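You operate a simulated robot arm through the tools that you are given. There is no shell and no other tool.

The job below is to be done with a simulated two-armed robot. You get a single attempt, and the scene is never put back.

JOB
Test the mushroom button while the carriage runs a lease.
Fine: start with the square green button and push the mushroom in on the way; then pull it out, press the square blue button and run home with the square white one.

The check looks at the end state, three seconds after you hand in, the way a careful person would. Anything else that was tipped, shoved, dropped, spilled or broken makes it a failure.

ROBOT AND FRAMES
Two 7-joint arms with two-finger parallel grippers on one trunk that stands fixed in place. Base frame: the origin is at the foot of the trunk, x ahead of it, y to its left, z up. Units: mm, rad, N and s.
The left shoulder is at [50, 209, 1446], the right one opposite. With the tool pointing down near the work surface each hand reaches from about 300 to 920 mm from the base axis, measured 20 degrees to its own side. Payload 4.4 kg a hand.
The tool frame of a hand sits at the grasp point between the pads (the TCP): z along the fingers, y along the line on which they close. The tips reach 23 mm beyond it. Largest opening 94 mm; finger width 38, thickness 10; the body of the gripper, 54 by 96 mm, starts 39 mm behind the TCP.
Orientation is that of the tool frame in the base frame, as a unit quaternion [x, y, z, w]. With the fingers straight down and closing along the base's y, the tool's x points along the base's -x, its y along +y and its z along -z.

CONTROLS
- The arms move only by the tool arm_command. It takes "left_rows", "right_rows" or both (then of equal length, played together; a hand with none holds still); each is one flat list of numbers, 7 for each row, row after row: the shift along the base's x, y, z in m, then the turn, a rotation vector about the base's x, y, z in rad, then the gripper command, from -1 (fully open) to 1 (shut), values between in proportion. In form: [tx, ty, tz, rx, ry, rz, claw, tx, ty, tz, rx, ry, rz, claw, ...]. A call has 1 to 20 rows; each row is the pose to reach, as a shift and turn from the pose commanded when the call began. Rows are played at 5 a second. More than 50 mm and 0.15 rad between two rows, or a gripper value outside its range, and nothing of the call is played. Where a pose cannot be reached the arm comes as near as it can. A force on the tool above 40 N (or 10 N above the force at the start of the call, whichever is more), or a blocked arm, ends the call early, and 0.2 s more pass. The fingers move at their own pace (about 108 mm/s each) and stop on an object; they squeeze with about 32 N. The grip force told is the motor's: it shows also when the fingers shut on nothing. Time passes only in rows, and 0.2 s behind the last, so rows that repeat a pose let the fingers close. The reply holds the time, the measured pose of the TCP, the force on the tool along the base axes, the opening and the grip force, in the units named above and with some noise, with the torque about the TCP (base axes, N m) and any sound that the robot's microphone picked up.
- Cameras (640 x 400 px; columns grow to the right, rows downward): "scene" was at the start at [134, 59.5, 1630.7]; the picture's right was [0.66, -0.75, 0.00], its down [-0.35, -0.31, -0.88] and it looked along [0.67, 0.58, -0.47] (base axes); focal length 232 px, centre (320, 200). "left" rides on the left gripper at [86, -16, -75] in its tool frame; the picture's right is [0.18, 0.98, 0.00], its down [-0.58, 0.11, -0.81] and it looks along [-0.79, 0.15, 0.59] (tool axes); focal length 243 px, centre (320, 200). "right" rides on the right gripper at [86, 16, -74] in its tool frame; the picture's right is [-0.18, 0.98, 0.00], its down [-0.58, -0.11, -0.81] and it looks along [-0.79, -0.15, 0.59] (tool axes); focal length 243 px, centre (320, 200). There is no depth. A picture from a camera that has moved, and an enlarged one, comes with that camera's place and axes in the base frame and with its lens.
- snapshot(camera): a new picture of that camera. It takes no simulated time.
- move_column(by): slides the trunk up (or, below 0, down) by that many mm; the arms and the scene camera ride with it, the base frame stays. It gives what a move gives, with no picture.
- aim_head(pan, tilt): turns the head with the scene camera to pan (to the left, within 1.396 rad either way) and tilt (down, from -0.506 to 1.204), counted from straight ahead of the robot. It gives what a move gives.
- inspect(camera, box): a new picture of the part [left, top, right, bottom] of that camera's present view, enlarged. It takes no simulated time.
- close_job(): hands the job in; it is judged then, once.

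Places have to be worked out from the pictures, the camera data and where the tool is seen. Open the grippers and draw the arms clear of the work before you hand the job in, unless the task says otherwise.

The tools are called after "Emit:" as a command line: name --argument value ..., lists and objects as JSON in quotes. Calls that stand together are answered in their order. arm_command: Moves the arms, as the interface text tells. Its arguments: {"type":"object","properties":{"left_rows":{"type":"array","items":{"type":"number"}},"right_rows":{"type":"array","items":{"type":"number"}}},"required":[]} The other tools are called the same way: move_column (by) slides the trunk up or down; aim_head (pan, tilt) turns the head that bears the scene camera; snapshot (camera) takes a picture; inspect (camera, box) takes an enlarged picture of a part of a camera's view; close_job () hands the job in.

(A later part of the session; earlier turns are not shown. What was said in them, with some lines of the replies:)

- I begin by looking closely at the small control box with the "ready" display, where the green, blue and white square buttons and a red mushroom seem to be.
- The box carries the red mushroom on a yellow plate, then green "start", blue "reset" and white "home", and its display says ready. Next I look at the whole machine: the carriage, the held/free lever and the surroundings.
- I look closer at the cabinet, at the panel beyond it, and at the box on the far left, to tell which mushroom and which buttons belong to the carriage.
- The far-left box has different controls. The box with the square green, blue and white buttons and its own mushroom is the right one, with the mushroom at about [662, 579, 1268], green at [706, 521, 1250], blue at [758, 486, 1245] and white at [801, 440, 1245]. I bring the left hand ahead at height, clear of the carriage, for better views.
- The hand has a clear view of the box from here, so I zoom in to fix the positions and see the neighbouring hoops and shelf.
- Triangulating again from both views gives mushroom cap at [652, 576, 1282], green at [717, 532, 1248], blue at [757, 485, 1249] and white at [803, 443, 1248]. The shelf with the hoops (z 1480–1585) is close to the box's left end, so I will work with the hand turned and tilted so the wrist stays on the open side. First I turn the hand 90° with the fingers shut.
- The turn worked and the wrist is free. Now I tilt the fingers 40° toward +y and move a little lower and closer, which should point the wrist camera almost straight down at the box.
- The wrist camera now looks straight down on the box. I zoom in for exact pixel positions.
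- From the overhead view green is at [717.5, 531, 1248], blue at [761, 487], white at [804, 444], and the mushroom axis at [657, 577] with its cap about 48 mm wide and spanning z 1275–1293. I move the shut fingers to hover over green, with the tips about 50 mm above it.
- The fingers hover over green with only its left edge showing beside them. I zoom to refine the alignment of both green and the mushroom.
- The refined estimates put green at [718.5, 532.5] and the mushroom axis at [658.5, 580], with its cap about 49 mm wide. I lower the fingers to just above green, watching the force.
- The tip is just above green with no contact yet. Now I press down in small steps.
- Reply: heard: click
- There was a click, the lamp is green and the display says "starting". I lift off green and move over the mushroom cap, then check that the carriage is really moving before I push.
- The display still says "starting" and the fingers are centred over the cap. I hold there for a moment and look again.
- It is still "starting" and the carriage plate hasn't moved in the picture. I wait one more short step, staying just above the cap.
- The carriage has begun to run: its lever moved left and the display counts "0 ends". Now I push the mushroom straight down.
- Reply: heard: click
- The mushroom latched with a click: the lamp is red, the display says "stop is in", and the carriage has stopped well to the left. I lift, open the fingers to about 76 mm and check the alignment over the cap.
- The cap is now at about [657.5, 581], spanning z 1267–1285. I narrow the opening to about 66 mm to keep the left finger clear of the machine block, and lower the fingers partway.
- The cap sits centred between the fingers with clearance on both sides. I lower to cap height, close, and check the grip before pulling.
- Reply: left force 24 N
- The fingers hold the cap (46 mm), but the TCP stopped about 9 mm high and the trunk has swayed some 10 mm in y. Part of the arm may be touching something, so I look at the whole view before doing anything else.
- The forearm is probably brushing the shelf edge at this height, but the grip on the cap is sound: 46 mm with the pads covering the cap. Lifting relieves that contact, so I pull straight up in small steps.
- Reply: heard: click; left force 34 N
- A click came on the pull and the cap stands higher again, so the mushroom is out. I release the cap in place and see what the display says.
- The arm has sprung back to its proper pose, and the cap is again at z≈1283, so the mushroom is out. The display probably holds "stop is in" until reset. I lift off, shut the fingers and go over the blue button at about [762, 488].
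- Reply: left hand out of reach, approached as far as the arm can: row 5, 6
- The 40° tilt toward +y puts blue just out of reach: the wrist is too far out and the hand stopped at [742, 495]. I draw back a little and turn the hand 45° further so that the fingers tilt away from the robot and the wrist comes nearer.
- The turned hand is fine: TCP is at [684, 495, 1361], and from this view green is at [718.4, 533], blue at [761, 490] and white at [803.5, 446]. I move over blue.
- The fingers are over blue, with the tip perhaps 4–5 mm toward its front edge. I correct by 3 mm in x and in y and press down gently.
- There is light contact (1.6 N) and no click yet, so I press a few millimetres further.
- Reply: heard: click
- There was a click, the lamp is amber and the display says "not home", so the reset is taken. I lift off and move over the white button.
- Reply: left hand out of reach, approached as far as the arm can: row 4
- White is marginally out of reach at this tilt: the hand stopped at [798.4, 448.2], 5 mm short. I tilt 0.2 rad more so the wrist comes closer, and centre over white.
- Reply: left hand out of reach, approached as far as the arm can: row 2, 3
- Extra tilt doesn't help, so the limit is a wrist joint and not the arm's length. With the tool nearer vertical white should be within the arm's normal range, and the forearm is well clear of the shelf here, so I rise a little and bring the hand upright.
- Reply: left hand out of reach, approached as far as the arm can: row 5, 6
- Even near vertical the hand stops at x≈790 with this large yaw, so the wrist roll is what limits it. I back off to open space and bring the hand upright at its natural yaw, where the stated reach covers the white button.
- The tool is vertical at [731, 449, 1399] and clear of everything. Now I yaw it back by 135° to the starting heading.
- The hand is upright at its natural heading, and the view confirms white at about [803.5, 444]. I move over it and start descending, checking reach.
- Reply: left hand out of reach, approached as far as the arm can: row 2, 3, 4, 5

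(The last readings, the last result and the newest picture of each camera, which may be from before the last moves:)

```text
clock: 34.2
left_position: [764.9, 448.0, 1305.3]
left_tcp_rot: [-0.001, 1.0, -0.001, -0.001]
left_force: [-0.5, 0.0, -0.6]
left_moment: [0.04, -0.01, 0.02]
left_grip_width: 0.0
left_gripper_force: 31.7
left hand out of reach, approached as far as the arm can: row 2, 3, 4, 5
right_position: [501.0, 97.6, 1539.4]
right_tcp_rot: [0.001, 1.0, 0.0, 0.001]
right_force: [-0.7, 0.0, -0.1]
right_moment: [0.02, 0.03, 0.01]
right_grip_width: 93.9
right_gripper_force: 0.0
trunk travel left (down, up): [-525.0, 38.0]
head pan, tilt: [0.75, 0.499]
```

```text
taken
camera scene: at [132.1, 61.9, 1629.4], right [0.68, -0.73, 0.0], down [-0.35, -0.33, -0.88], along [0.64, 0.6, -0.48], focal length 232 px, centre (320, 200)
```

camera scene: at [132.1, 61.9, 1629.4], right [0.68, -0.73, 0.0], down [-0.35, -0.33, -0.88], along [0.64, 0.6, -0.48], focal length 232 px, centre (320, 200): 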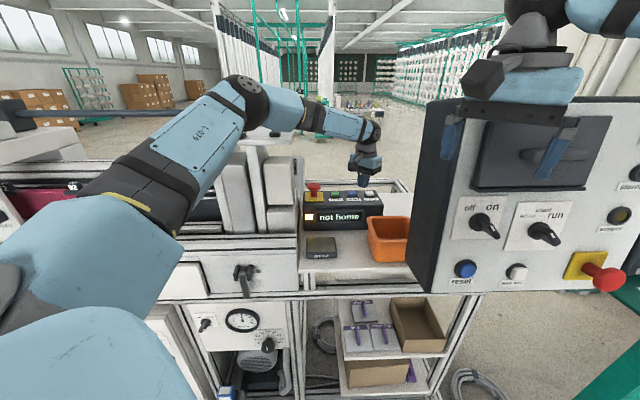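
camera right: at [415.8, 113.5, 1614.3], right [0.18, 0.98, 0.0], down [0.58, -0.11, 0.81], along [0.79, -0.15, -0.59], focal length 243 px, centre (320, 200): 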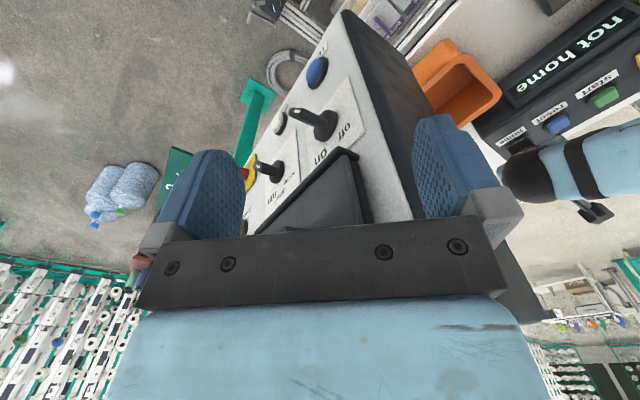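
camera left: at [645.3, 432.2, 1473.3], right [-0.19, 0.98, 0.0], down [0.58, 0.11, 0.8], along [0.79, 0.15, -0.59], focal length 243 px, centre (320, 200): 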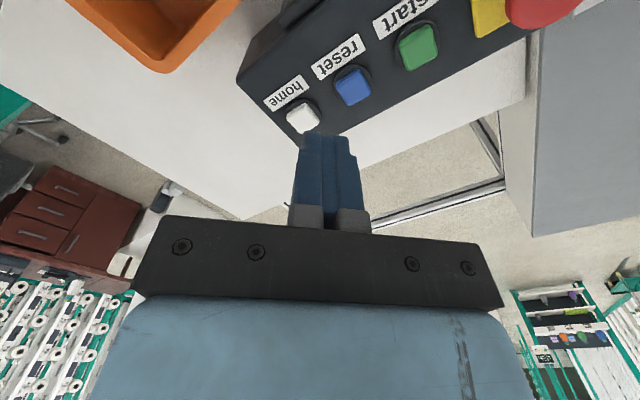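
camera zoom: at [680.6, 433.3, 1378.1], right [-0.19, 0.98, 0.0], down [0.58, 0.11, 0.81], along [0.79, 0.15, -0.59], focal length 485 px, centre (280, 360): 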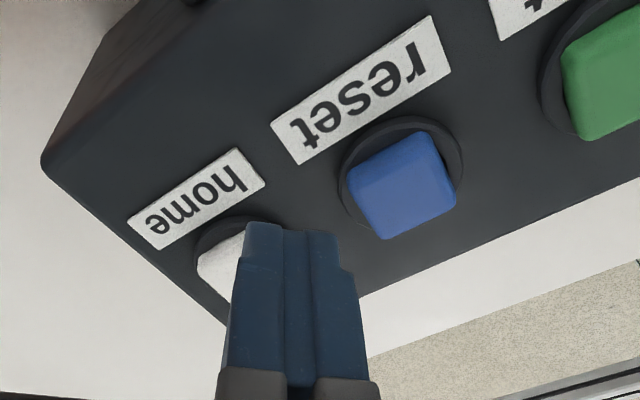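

With a vertical tool the limit is x≈765, so the wrist has to come closer. From this natural heading I tilt the fingers 0.5 rad away from the robot, which brings the wrist about 85 mm nearer. The camera arm clears the bin rim (z≈1220).

Emit:
arm_command --left_rows '[-0.01, 0, 0.02, 0, -0.125, 0, 1, -0.01, 0, 0.035, 0, -0.25, 0, 1, -0.005, 0, 0.04, 0, -0.375, 0, 1, 0, 0, 0.04, 0, -0.5, 0, 1, 0, 0, 0.04, 0, -0.5, 0, 1]'

Emit:
snapshot --camera "scene"

Emit:
snapshot --camera "left"

```text
clock: 35.4
left_position: [764.0, 449.0, 1348.0]
left_tcp_rot: [0.0, 0.969, 0.0, 0.248]
left_force: [0.6, 0.1, 0.5]
left_moment: [-0.01, 0.02, -0.03]
left_grip_width: 0.0
left_gripper_force: 31.9
right_position: [501.3, 96.7, 1540.0]
right_tcp_rot: [0.0, 1.0, 0.001, -0.001]
right_force: [0.5, -0.3, -0.4]
right_moment: [0.01, -0.01, -0.02]
right_grip_width: 94.3
right_gripper_force: 0.2
trunk travel left (down, up): [-525.0, 38.0]
head pan, tilt: [0.75, 0.499]
```

```text
taken
camera scene: at [131.9, 61.2, 1629.5], right [0.68, -0.73, 0.0], down [-0.35, -0.33, -0.88], along [0.64, 0.6, -0.48], focal length 232 px, centre (320, 200)
```

scene: 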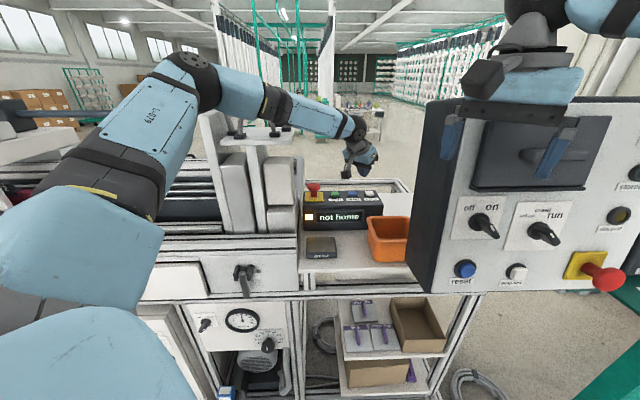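

```text
taken
camera left: at [653.0, 433.3, 1369.8], right [-0.16, 0.98, -0.09], down [0.12, 0.11, 0.99], along [0.98, 0.15, -0.14], focal length 243 px, centre (320, 200)
```

left: 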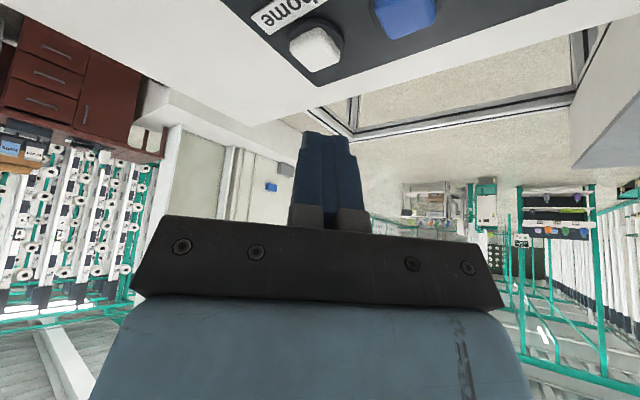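

Now there is slack: the elbow is bent further back and the tilt was reached. I move over white at about [803, 444.5], with TCP near [807, 444.5, 1300].

Emit:
arm_command --left_rows '[0.02, -0.002, -0.01, 0, 0, 0, 1, 0.04, -0.0045, -0.025, 0, 0, 0, 1, 0.043, -0.0045, -0.045, 0, 0, 0, 1, 0.043, -0.0045, -0.05, 0, 0, 0, 1]'

Emit:
inspect --camera "scene" --box '[300, 140, 400, 230]'

Emit:
snapshot --camera "left"

Emit:
snapshot --camera "right"

```text
clock: 36.4
left_position: [806.8, 444.1, 1297.2]
left_tcp_rot: [-0.003, 0.969, 0.001, 0.247]
left_force: [-0.3, -0.3, 0.8]
left_moment: [0.01, 0.01, 0.04]
left_grip_width: 0.1
left_gripper_force: 31.9
right_position: [501.7, 97.7, 1540.8]
right_tcp_rot: [0.0, 1.0, 0.001, 0.001]
right_force: [-0.3, 0.4, 0.0]
right_moment: [-0.01, -0.01, 0.02]
right_grip_width: 94.0
right_gripper_force: 0.0
trunk travel left (down, up): [-525.0, 38.0]
head pan, tilt: [0.75, 0.499]
```

```text
4.44 times, centred on (350, 185) of scene
camera zoom: at [131.7, 61.5, 1629.5], right [0.68, -0.73, 0.0], down [-0.35, -0.33, -0.88], along [0.64, 0.6, -0.48], focal length 1030 px, centre (187, 267)
```

zoom: 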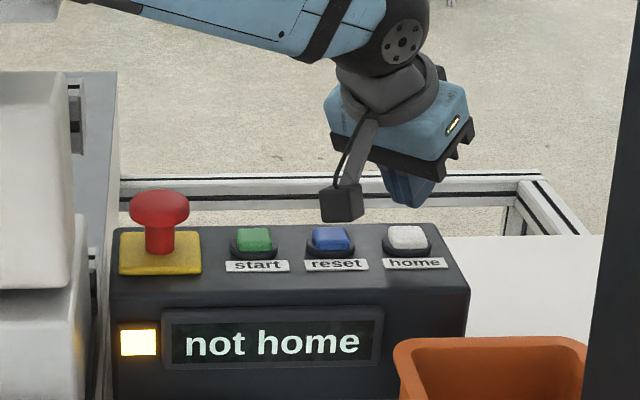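

```text
taken
camera left: at [696.3, 429.3, 1320.0], right [-0.16, 0.98, -0.09], down [0.12, 0.11, 0.99], along [0.98, 0.15, -0.14], focal length 243 px, centre (320, 200)
```

left: 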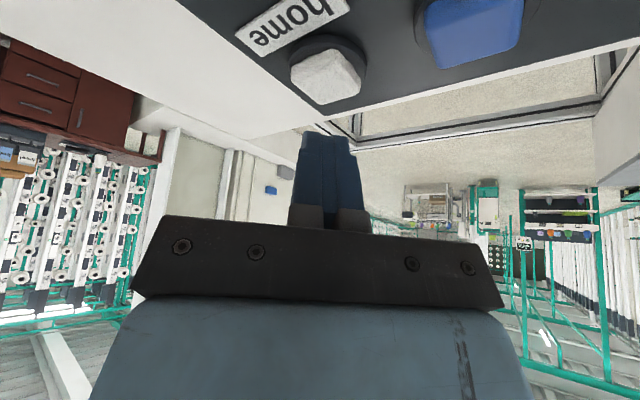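

```text
taken
camera right: at [415.5, 113.5, 1614.4], right [0.18, 0.98, 0.0], down [0.58, -0.11, 0.81], along [0.79, -0.15, -0.59], focal length 243 px, centre (320, 200)
```

right: 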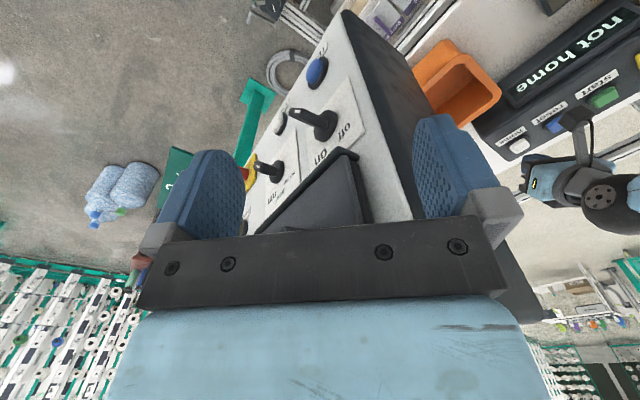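

The TCP is over white with the tips some 25 mm above it. I descend in small steps until I feel it.

Emit:
arm_command --left_rows '[0, 0, -0.012, 0, 0, 0, 1, 0, 0, -0.018, 0, 0, 0, 1]'

Emit:
inspect --camera "scene" --box '[300, 140, 400, 230]'

Emit:
inspect --camera "left" --box '[220, 20, 460, 220]'

Emit:
inspect --camera "right" --box '[460, 60, 640, 240]'

```text
clock: 37.0
left_position: [806.0, 443.6, 1278.9]
left_tcp_rot: [-0.001, 0.969, 0.0, 0.246]
left_force: [-0.2, -0.1, 0.6]
left_moment: [-0.04, 0.0, 0.02]
left_grip_width: 0.1
left_gripper_force: 32.7
right_position: [502.6, 97.3, 1540.9]
right_tcp_rot: [0.001, 1.0, -0.001, 0.0]
right_force: [-1.0, 0.4, -0.4]
right_moment: [0.02, -0.03, 0.0]
right_grip_width: 94.4
right_gripper_force: 0.1
trunk travel left (down, up): [-525.0, 38.0]
head pan, tilt: [0.75, 0.499]
```

```text
4.44 times, centred on (350, 185) of scene
camera zoom: at [132.0, 61.3, 1629.4], right [0.68, -0.73, 0.0], down [-0.35, -0.33, -0.88], along [0.64, 0.6, -0.48], focal length 1030 px, centre (187, 267)
```

zoom: 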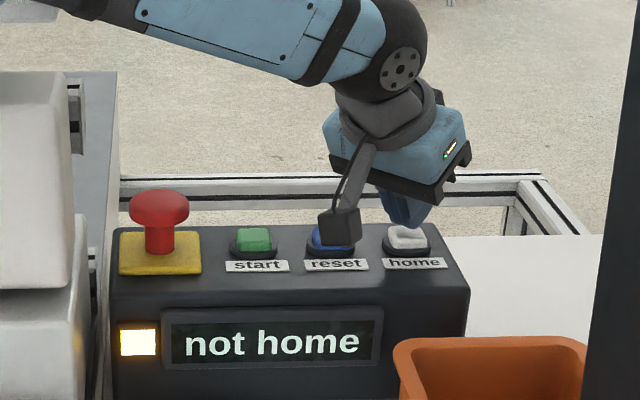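

```text
2.00 times, centred on (340, 120) of left
camera zoom: at [696.5, 428.9, 1301.6], right [-0.16, 0.98, -0.09], down [0.13, 0.11, 0.99], along [0.98, 0.15, -0.14], focal length 485 px, centre (280, 360)
```

zoom: 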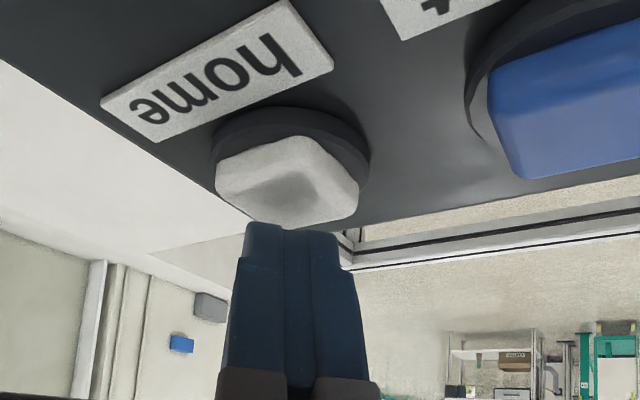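

```text
2.22 times, centred on (550, 150) of right
camera zoom: at [415.8, 113.4, 1614.3], right [0.18, 0.98, 0.0], down [0.58, -0.11, 0.81], along [0.79, -0.15, -0.59], focal length 539 px, centre (-191, 311)
```

zoom: 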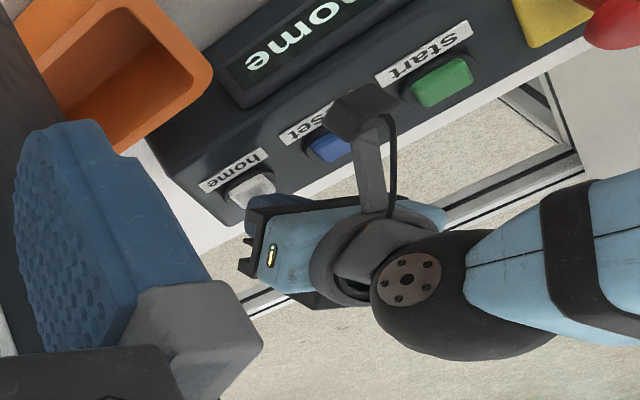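

The tips' shadow falls centrally on the white button and there is no contact yet. I press a bit further.

Emit:
arm_command --left_rows '[0, 0.001, -0.004, 0, 0, 0, 1, 0, 0.001, -0.007, 0, 0, 0, 1]'

Emit:
inspect --camera "scene" --box '[300, 140, 400, 230]'

```text
clock: 37.6
left_position: [806.8, 445.9, 1273.1]
left_tcp_rot: [-0.001, 0.969, -0.001, 0.247]
left_force: [0.7, -0.6, 3.4]
left_moment: [-0.05, -0.02, 0.0]
left_grip_width: 0.1
left_gripper_force: 32.2
right_position: [500.9, 97.8, 1539.8]
right_tcp_rot: [-0.001, 1.0, 0.0, 0.0]
right_force: [0.5, 0.1, 0.9]
right_moment: [-0.01, 0.01, 0.02]
right_grip_width: 94.1
right_gripper_force: 0.0
trunk travel left (down, up): [-525.0, 38.0]
head pan, tilt: [0.75, 0.499]
heard: click
```

```text
4.44 times, centred on (350, 185) of scene
camera zoom: at [131.4, 60.6, 1629.6], right [0.68, -0.73, 0.0], down [-0.35, -0.33, -0.88], along [0.64, 0.6, -0.48], focal length 1030 px, centre (187, 267)
```

zoom: 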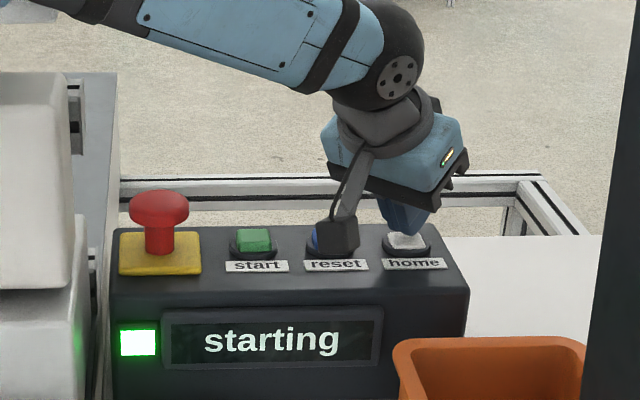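

There was a click, and the lamp is green with "starting": the home run is accepted. I lift straight off and hold there, watching the carriage come home.

Emit:
arm_command --left_rows '[0, 0, 0.03, 0, 0, 0, 1, 0, 0, 0.06, 0, 0, 0, 1, 0, 0, 0.09, 0, 0, 0, 1, 0, 0, 0.09, 0, 0, 0, 1, 0, 0, 0.09, 0, 0, 0, 1]'

Emit:
snapshot --camera "scene"

```text
clock: 38.8
left_position: [803.8, 446.8, 1364.0]
left_tcp_rot: [-0.001, 0.969, 0.0, 0.246]
left_force: [-0.4, -0.2, 0.2]
left_moment: [0.0, 0.01, 0.03]
left_grip_width: 0.0
left_gripper_force: 32.5
right_position: [501.3, 96.5, 1539.9]
right_tcp_rot: [0.0, 1.0, 0.0, 0.0]
right_force: [-0.8, -0.9, -0.2]
right_moment: [-0.02, -0.01, -0.01]
right_grip_width: 93.9
right_gripper_force: 0.1
trunk travel left (down, up): [-525.0, 38.0]
head pan, tilt: [0.75, 0.499]
```

```text
taken
camera scene: at [131.8, 61.4, 1629.5], right [0.68, -0.73, 0.0], down [-0.35, -0.33, -0.88], along [0.64, 0.6, -0.48], focal length 232 px, centre (320, 200)
```

scene: 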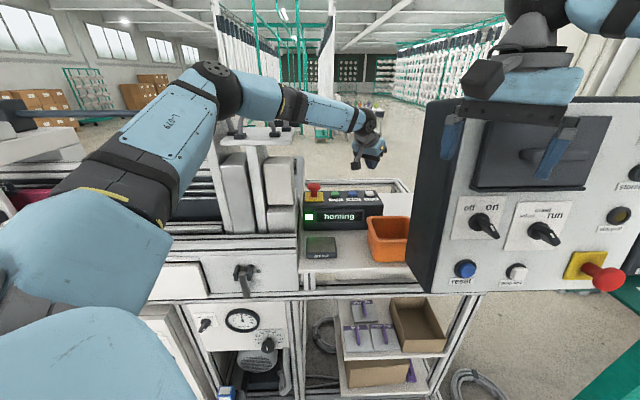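

The display says "homing". I hold still and let the carriage travel.

Emit:
arm_command --left_rows '[0, 0, 0, 0, 0, 0, 1, 0, 0, 0, 0, 0, 0, 1, 0, 0, 0, 0, 0, 0, 1, 0, 0, 0, 0, 0, 0, 1]'

Emit:
snapshot --camera "scene"

Emit:
inspect --camera "scene" --box '[290, 130, 400, 240]'

```text
clock: 39.8
left_position: [804.4, 446.1, 1362.2]
left_tcp_rot: [-0.001, 0.969, 0.0, 0.246]
left_force: [0.5, -0.6, -1.2]
left_moment: [-0.01, 0.0, 0.01]
left_grip_width: 0.1
left_gripper_force: 31.9
right_position: [502.5, 97.4, 1540.5]
right_tcp_rot: [0.0, 1.0, 0.0, 0.0]
right_force: [-0.1, -0.2, 0.5]
right_moment: [-0.03, 0.0, 0.03]
right_grip_width: 94.0
right_gripper_force: 0.0
trunk travel left (down, up): [-525.0, 38.0]
head pan, tilt: [0.75, 0.499]
```

```text
taken
camera scene: at [131.9, 61.6, 1629.4], right [0.68, -0.73, 0.0], down [-0.35, -0.33, -0.88], along [0.64, 0.6, -0.48], focal length 232 px, centre (320, 200)
```

scene: 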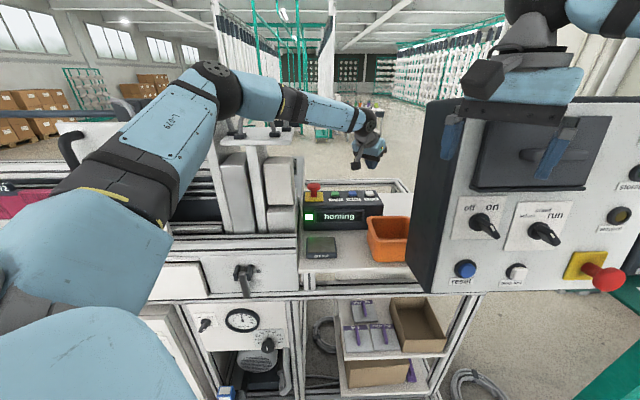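

```text
3.64 times, centred on (345, 185) of scene
camera zoom: at [131.9, 61.6, 1629.4], right [0.68, -0.73, 0.0], down [-0.35, -0.33, -0.88], along [0.64, 0.6, -0.48], focal length 843 px, centre (229, 254)
```

zoom: 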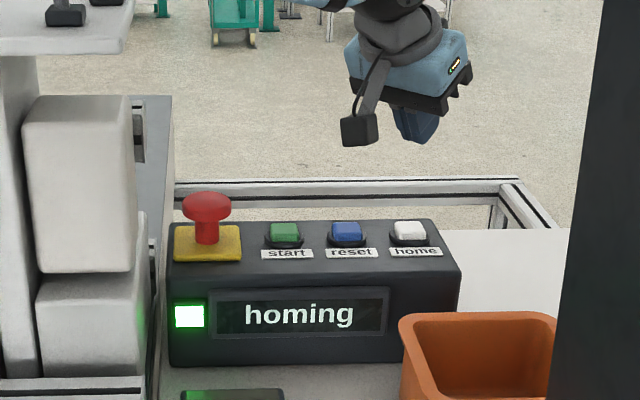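

The carriage is on its way back and passes behind my arm with room to spare. I keep still until it is home.

Emit:
arm_command --left_rows '[0, 0, 0, 0, 0, 0, 1, 0, 0, 0, 0, 0, 0, 1, 0, 0, 0, 0, 0, 0, 1, 0, 0, 0, 0, 0, 0, 1, 0, 0, 0, 0, 0, 0, 1]'

Emit:
snapshot --camera "scene"

Emit:
inspect --camera "scene" --box '[290, 130, 400, 240]'

```text
clock: 41.0
left_position: [805.9, 446.0, 1362.1]
left_tcp_rot: [-0.001, 0.969, -0.001, 0.247]
left_force: [1.0, -0.4, 0.3]
left_moment: [0.01, 0.02, -0.02]
left_grip_width: 0.0
left_gripper_force: 31.2
right_position: [501.3, 97.2, 1539.4]
right_tcp_rot: [0.0, 1.0, 0.0, 0.0]
right_force: [-0.5, -0.3, 0.5]
right_moment: [0.0, -0.01, -0.03]
right_grip_width: 94.1
right_gripper_force: 0.0
trunk travel left (down, up): [-525.0, 38.0]
head pan, tilt: [0.75, 0.499]
```

```text
taken
camera scene: at [131.8, 61.5, 1629.4], right [0.68, -0.73, 0.0], down [-0.35, -0.33, -0.88], along [0.64, 0.6, -0.48], focal length 232 px, centre (320, 200)
```

scene: 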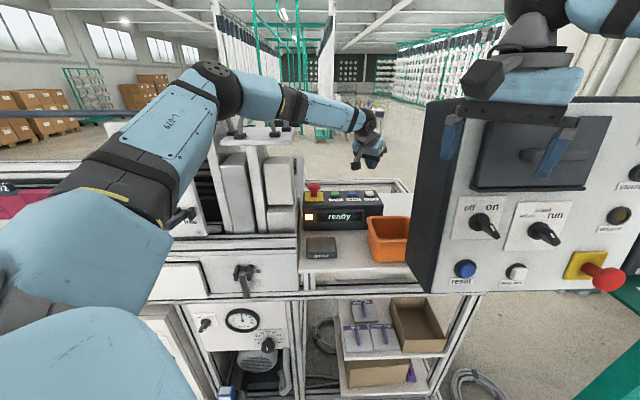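

```text
3.64 times, centred on (345, 185) of scene
camera zoom: at [131.8, 61.5, 1629.4], right [0.68, -0.73, 0.0], down [-0.35, -0.33, -0.88], along [0.64, 0.6, -0.48], focal length 843 px, centre (229, 254)
```

zoom: 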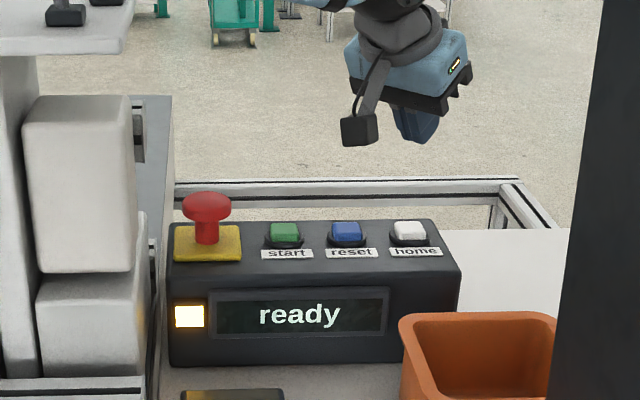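

The display says "ready" again with the amber lamp, as at the start, and the carriage is back at its home place with the mushroom out. I now withdraw the left hand up and back, upright it and open it.

Emit:
arm_command --left_rows '[-0.02, 0, 0.04, 0, 0, 0, 1, -0.045, 0, 0.08, 0, 0, 0, 1, -0.075, 0, 0.115, 0, 0.12, 0, 1, -0.105, 0, 0.145, 0, 0.24, 0, 1, -0.135, 0, 0.17, 0, 0.36, 0, 1, -0.17, 0.002, 0.178, 0, 0.48, 0, 0, -0.21, 0.004, 0.178, 0, 0.5, 0, -1, -0.25, 0.006, 0.178, 0, 0.5, 0, -1, -0.29, 0.008, 0.178, 0, 0.5, 0, -1, -0.33, 0.008, 0.178, 0, 0.5, 0, -1, -0.37, 0.008, 0.178, 0, 0.5, 0, -1, -0.41, 0.008, 0.178, 0, 0.5, 0, -1, -0.45, 0.008, 0.178, 0, 0.5, 0, -1, -0.47, 0.008, 0.178, 0, 0.5, 0, -1, -0.47, 0.008, 0.178, 0, 0.5, 0, -1]'

Emit:
snapshot --camera "scene"

Emit:
inspect --camera "scene" --box '[80, 80, 400, 280]'

Emit:
snapshot --camera "left"

```text
clock: 44.2
left_position: [335.9, 455.1, 1539.6]
left_tcp_rot: [0.0, 1.0, 0.0, -0.002]
left_force: [0.2, 0.8, 0.3]
left_moment: [-0.01, 0.01, -0.01]
left_grip_width: 93.9
left_gripper_force: 0.0
right_position: [501.5, 97.6, 1540.9]
right_tcp_rot: [0.0, 1.0, 0.001, 0.0]
right_force: [0.5, -0.6, 0.1]
right_moment: [-0.01, 0.03, 0.01]
right_grip_width: 94.0
right_gripper_force: 0.1
trunk travel left (down, up): [-525.0, 38.0]
head pan, tilt: [0.75, 0.499]
```

```text
taken
camera scene: at [132.6, 61.1, 1629.4], right [0.68, -0.73, 0.0], down [-0.35, -0.33, -0.88], along [0.64, 0.6, -0.48], focal length 232 px, centre (320, 200)
```

scene: 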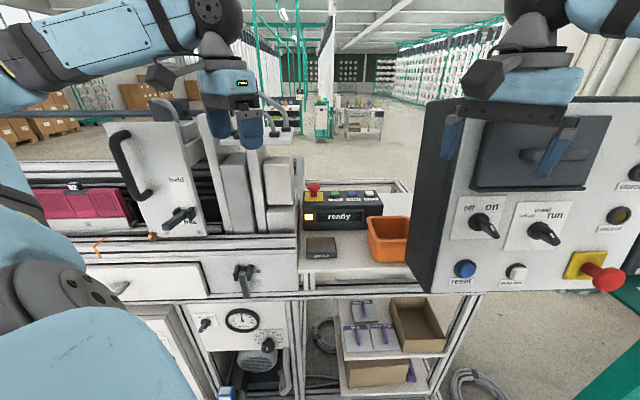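

```text
2.00 times, centred on (240, 180) of scene
camera zoom: at [132.6, 61.1, 1629.4], right [0.68, -0.73, 0.0], down [-0.35, -0.33, -0.88], along [0.64, 0.6, -0.48], focal length 464 px, centre (480, 240)
```

zoom: 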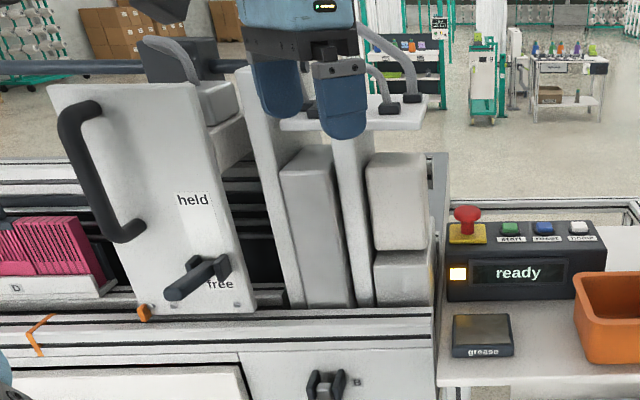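

```text
taken
camera left: at [250.9, 438.7, 1612.7], right [-0.19, 0.98, 0.0], down [0.58, 0.11, 0.8], along [0.79, 0.15, -0.59], focal length 243 px, centre (320, 200)
```

left: 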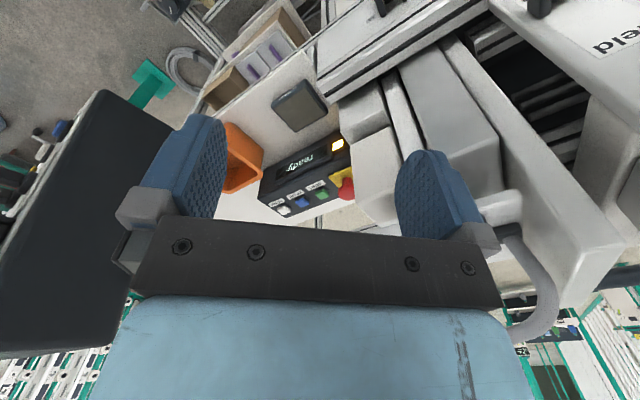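

The carriage is at home, the display says ready, the mushroom is out, and the bin, grease tin and the rest are where they were. Both hands are open and drawn clear, so I hand the job in.

Emit:
close_job

```text
The job is handed in.
```

I tested the mushroom button while the carriage was running, and the carriage is back home with the display showing "ready". The job is handed in; I haven't seen the result of the check.

| Step | What happened |
|---|---|
| Square green button | It clicked, the display said "starting", and the carriage set off. |
| Mushroom in | I pushed it while the carriage was moving. It latched, the display said "stop is in", and the carriage stopped. |
| Mushroom out | I pulled it out and it clicked. The display kept "stop is in" until the reset. |
| Square blue button | It clicked and the display changed to "not home". |
| Square white button | It clicked, the display showed "homing", and the carriage ran back. |

When I closed on the mushroom to pull it, the arm pushed against something and the trunk swayed about 10 mm. It was probably the forearm against the shelf edge beside the box. It sprang back once I let go, and nothing looked moved in the pictures afterwards.

Both hands were open and clear of the work when I handed in. The bin and grease tin were in their original places, and I did not touch the held/free lever.
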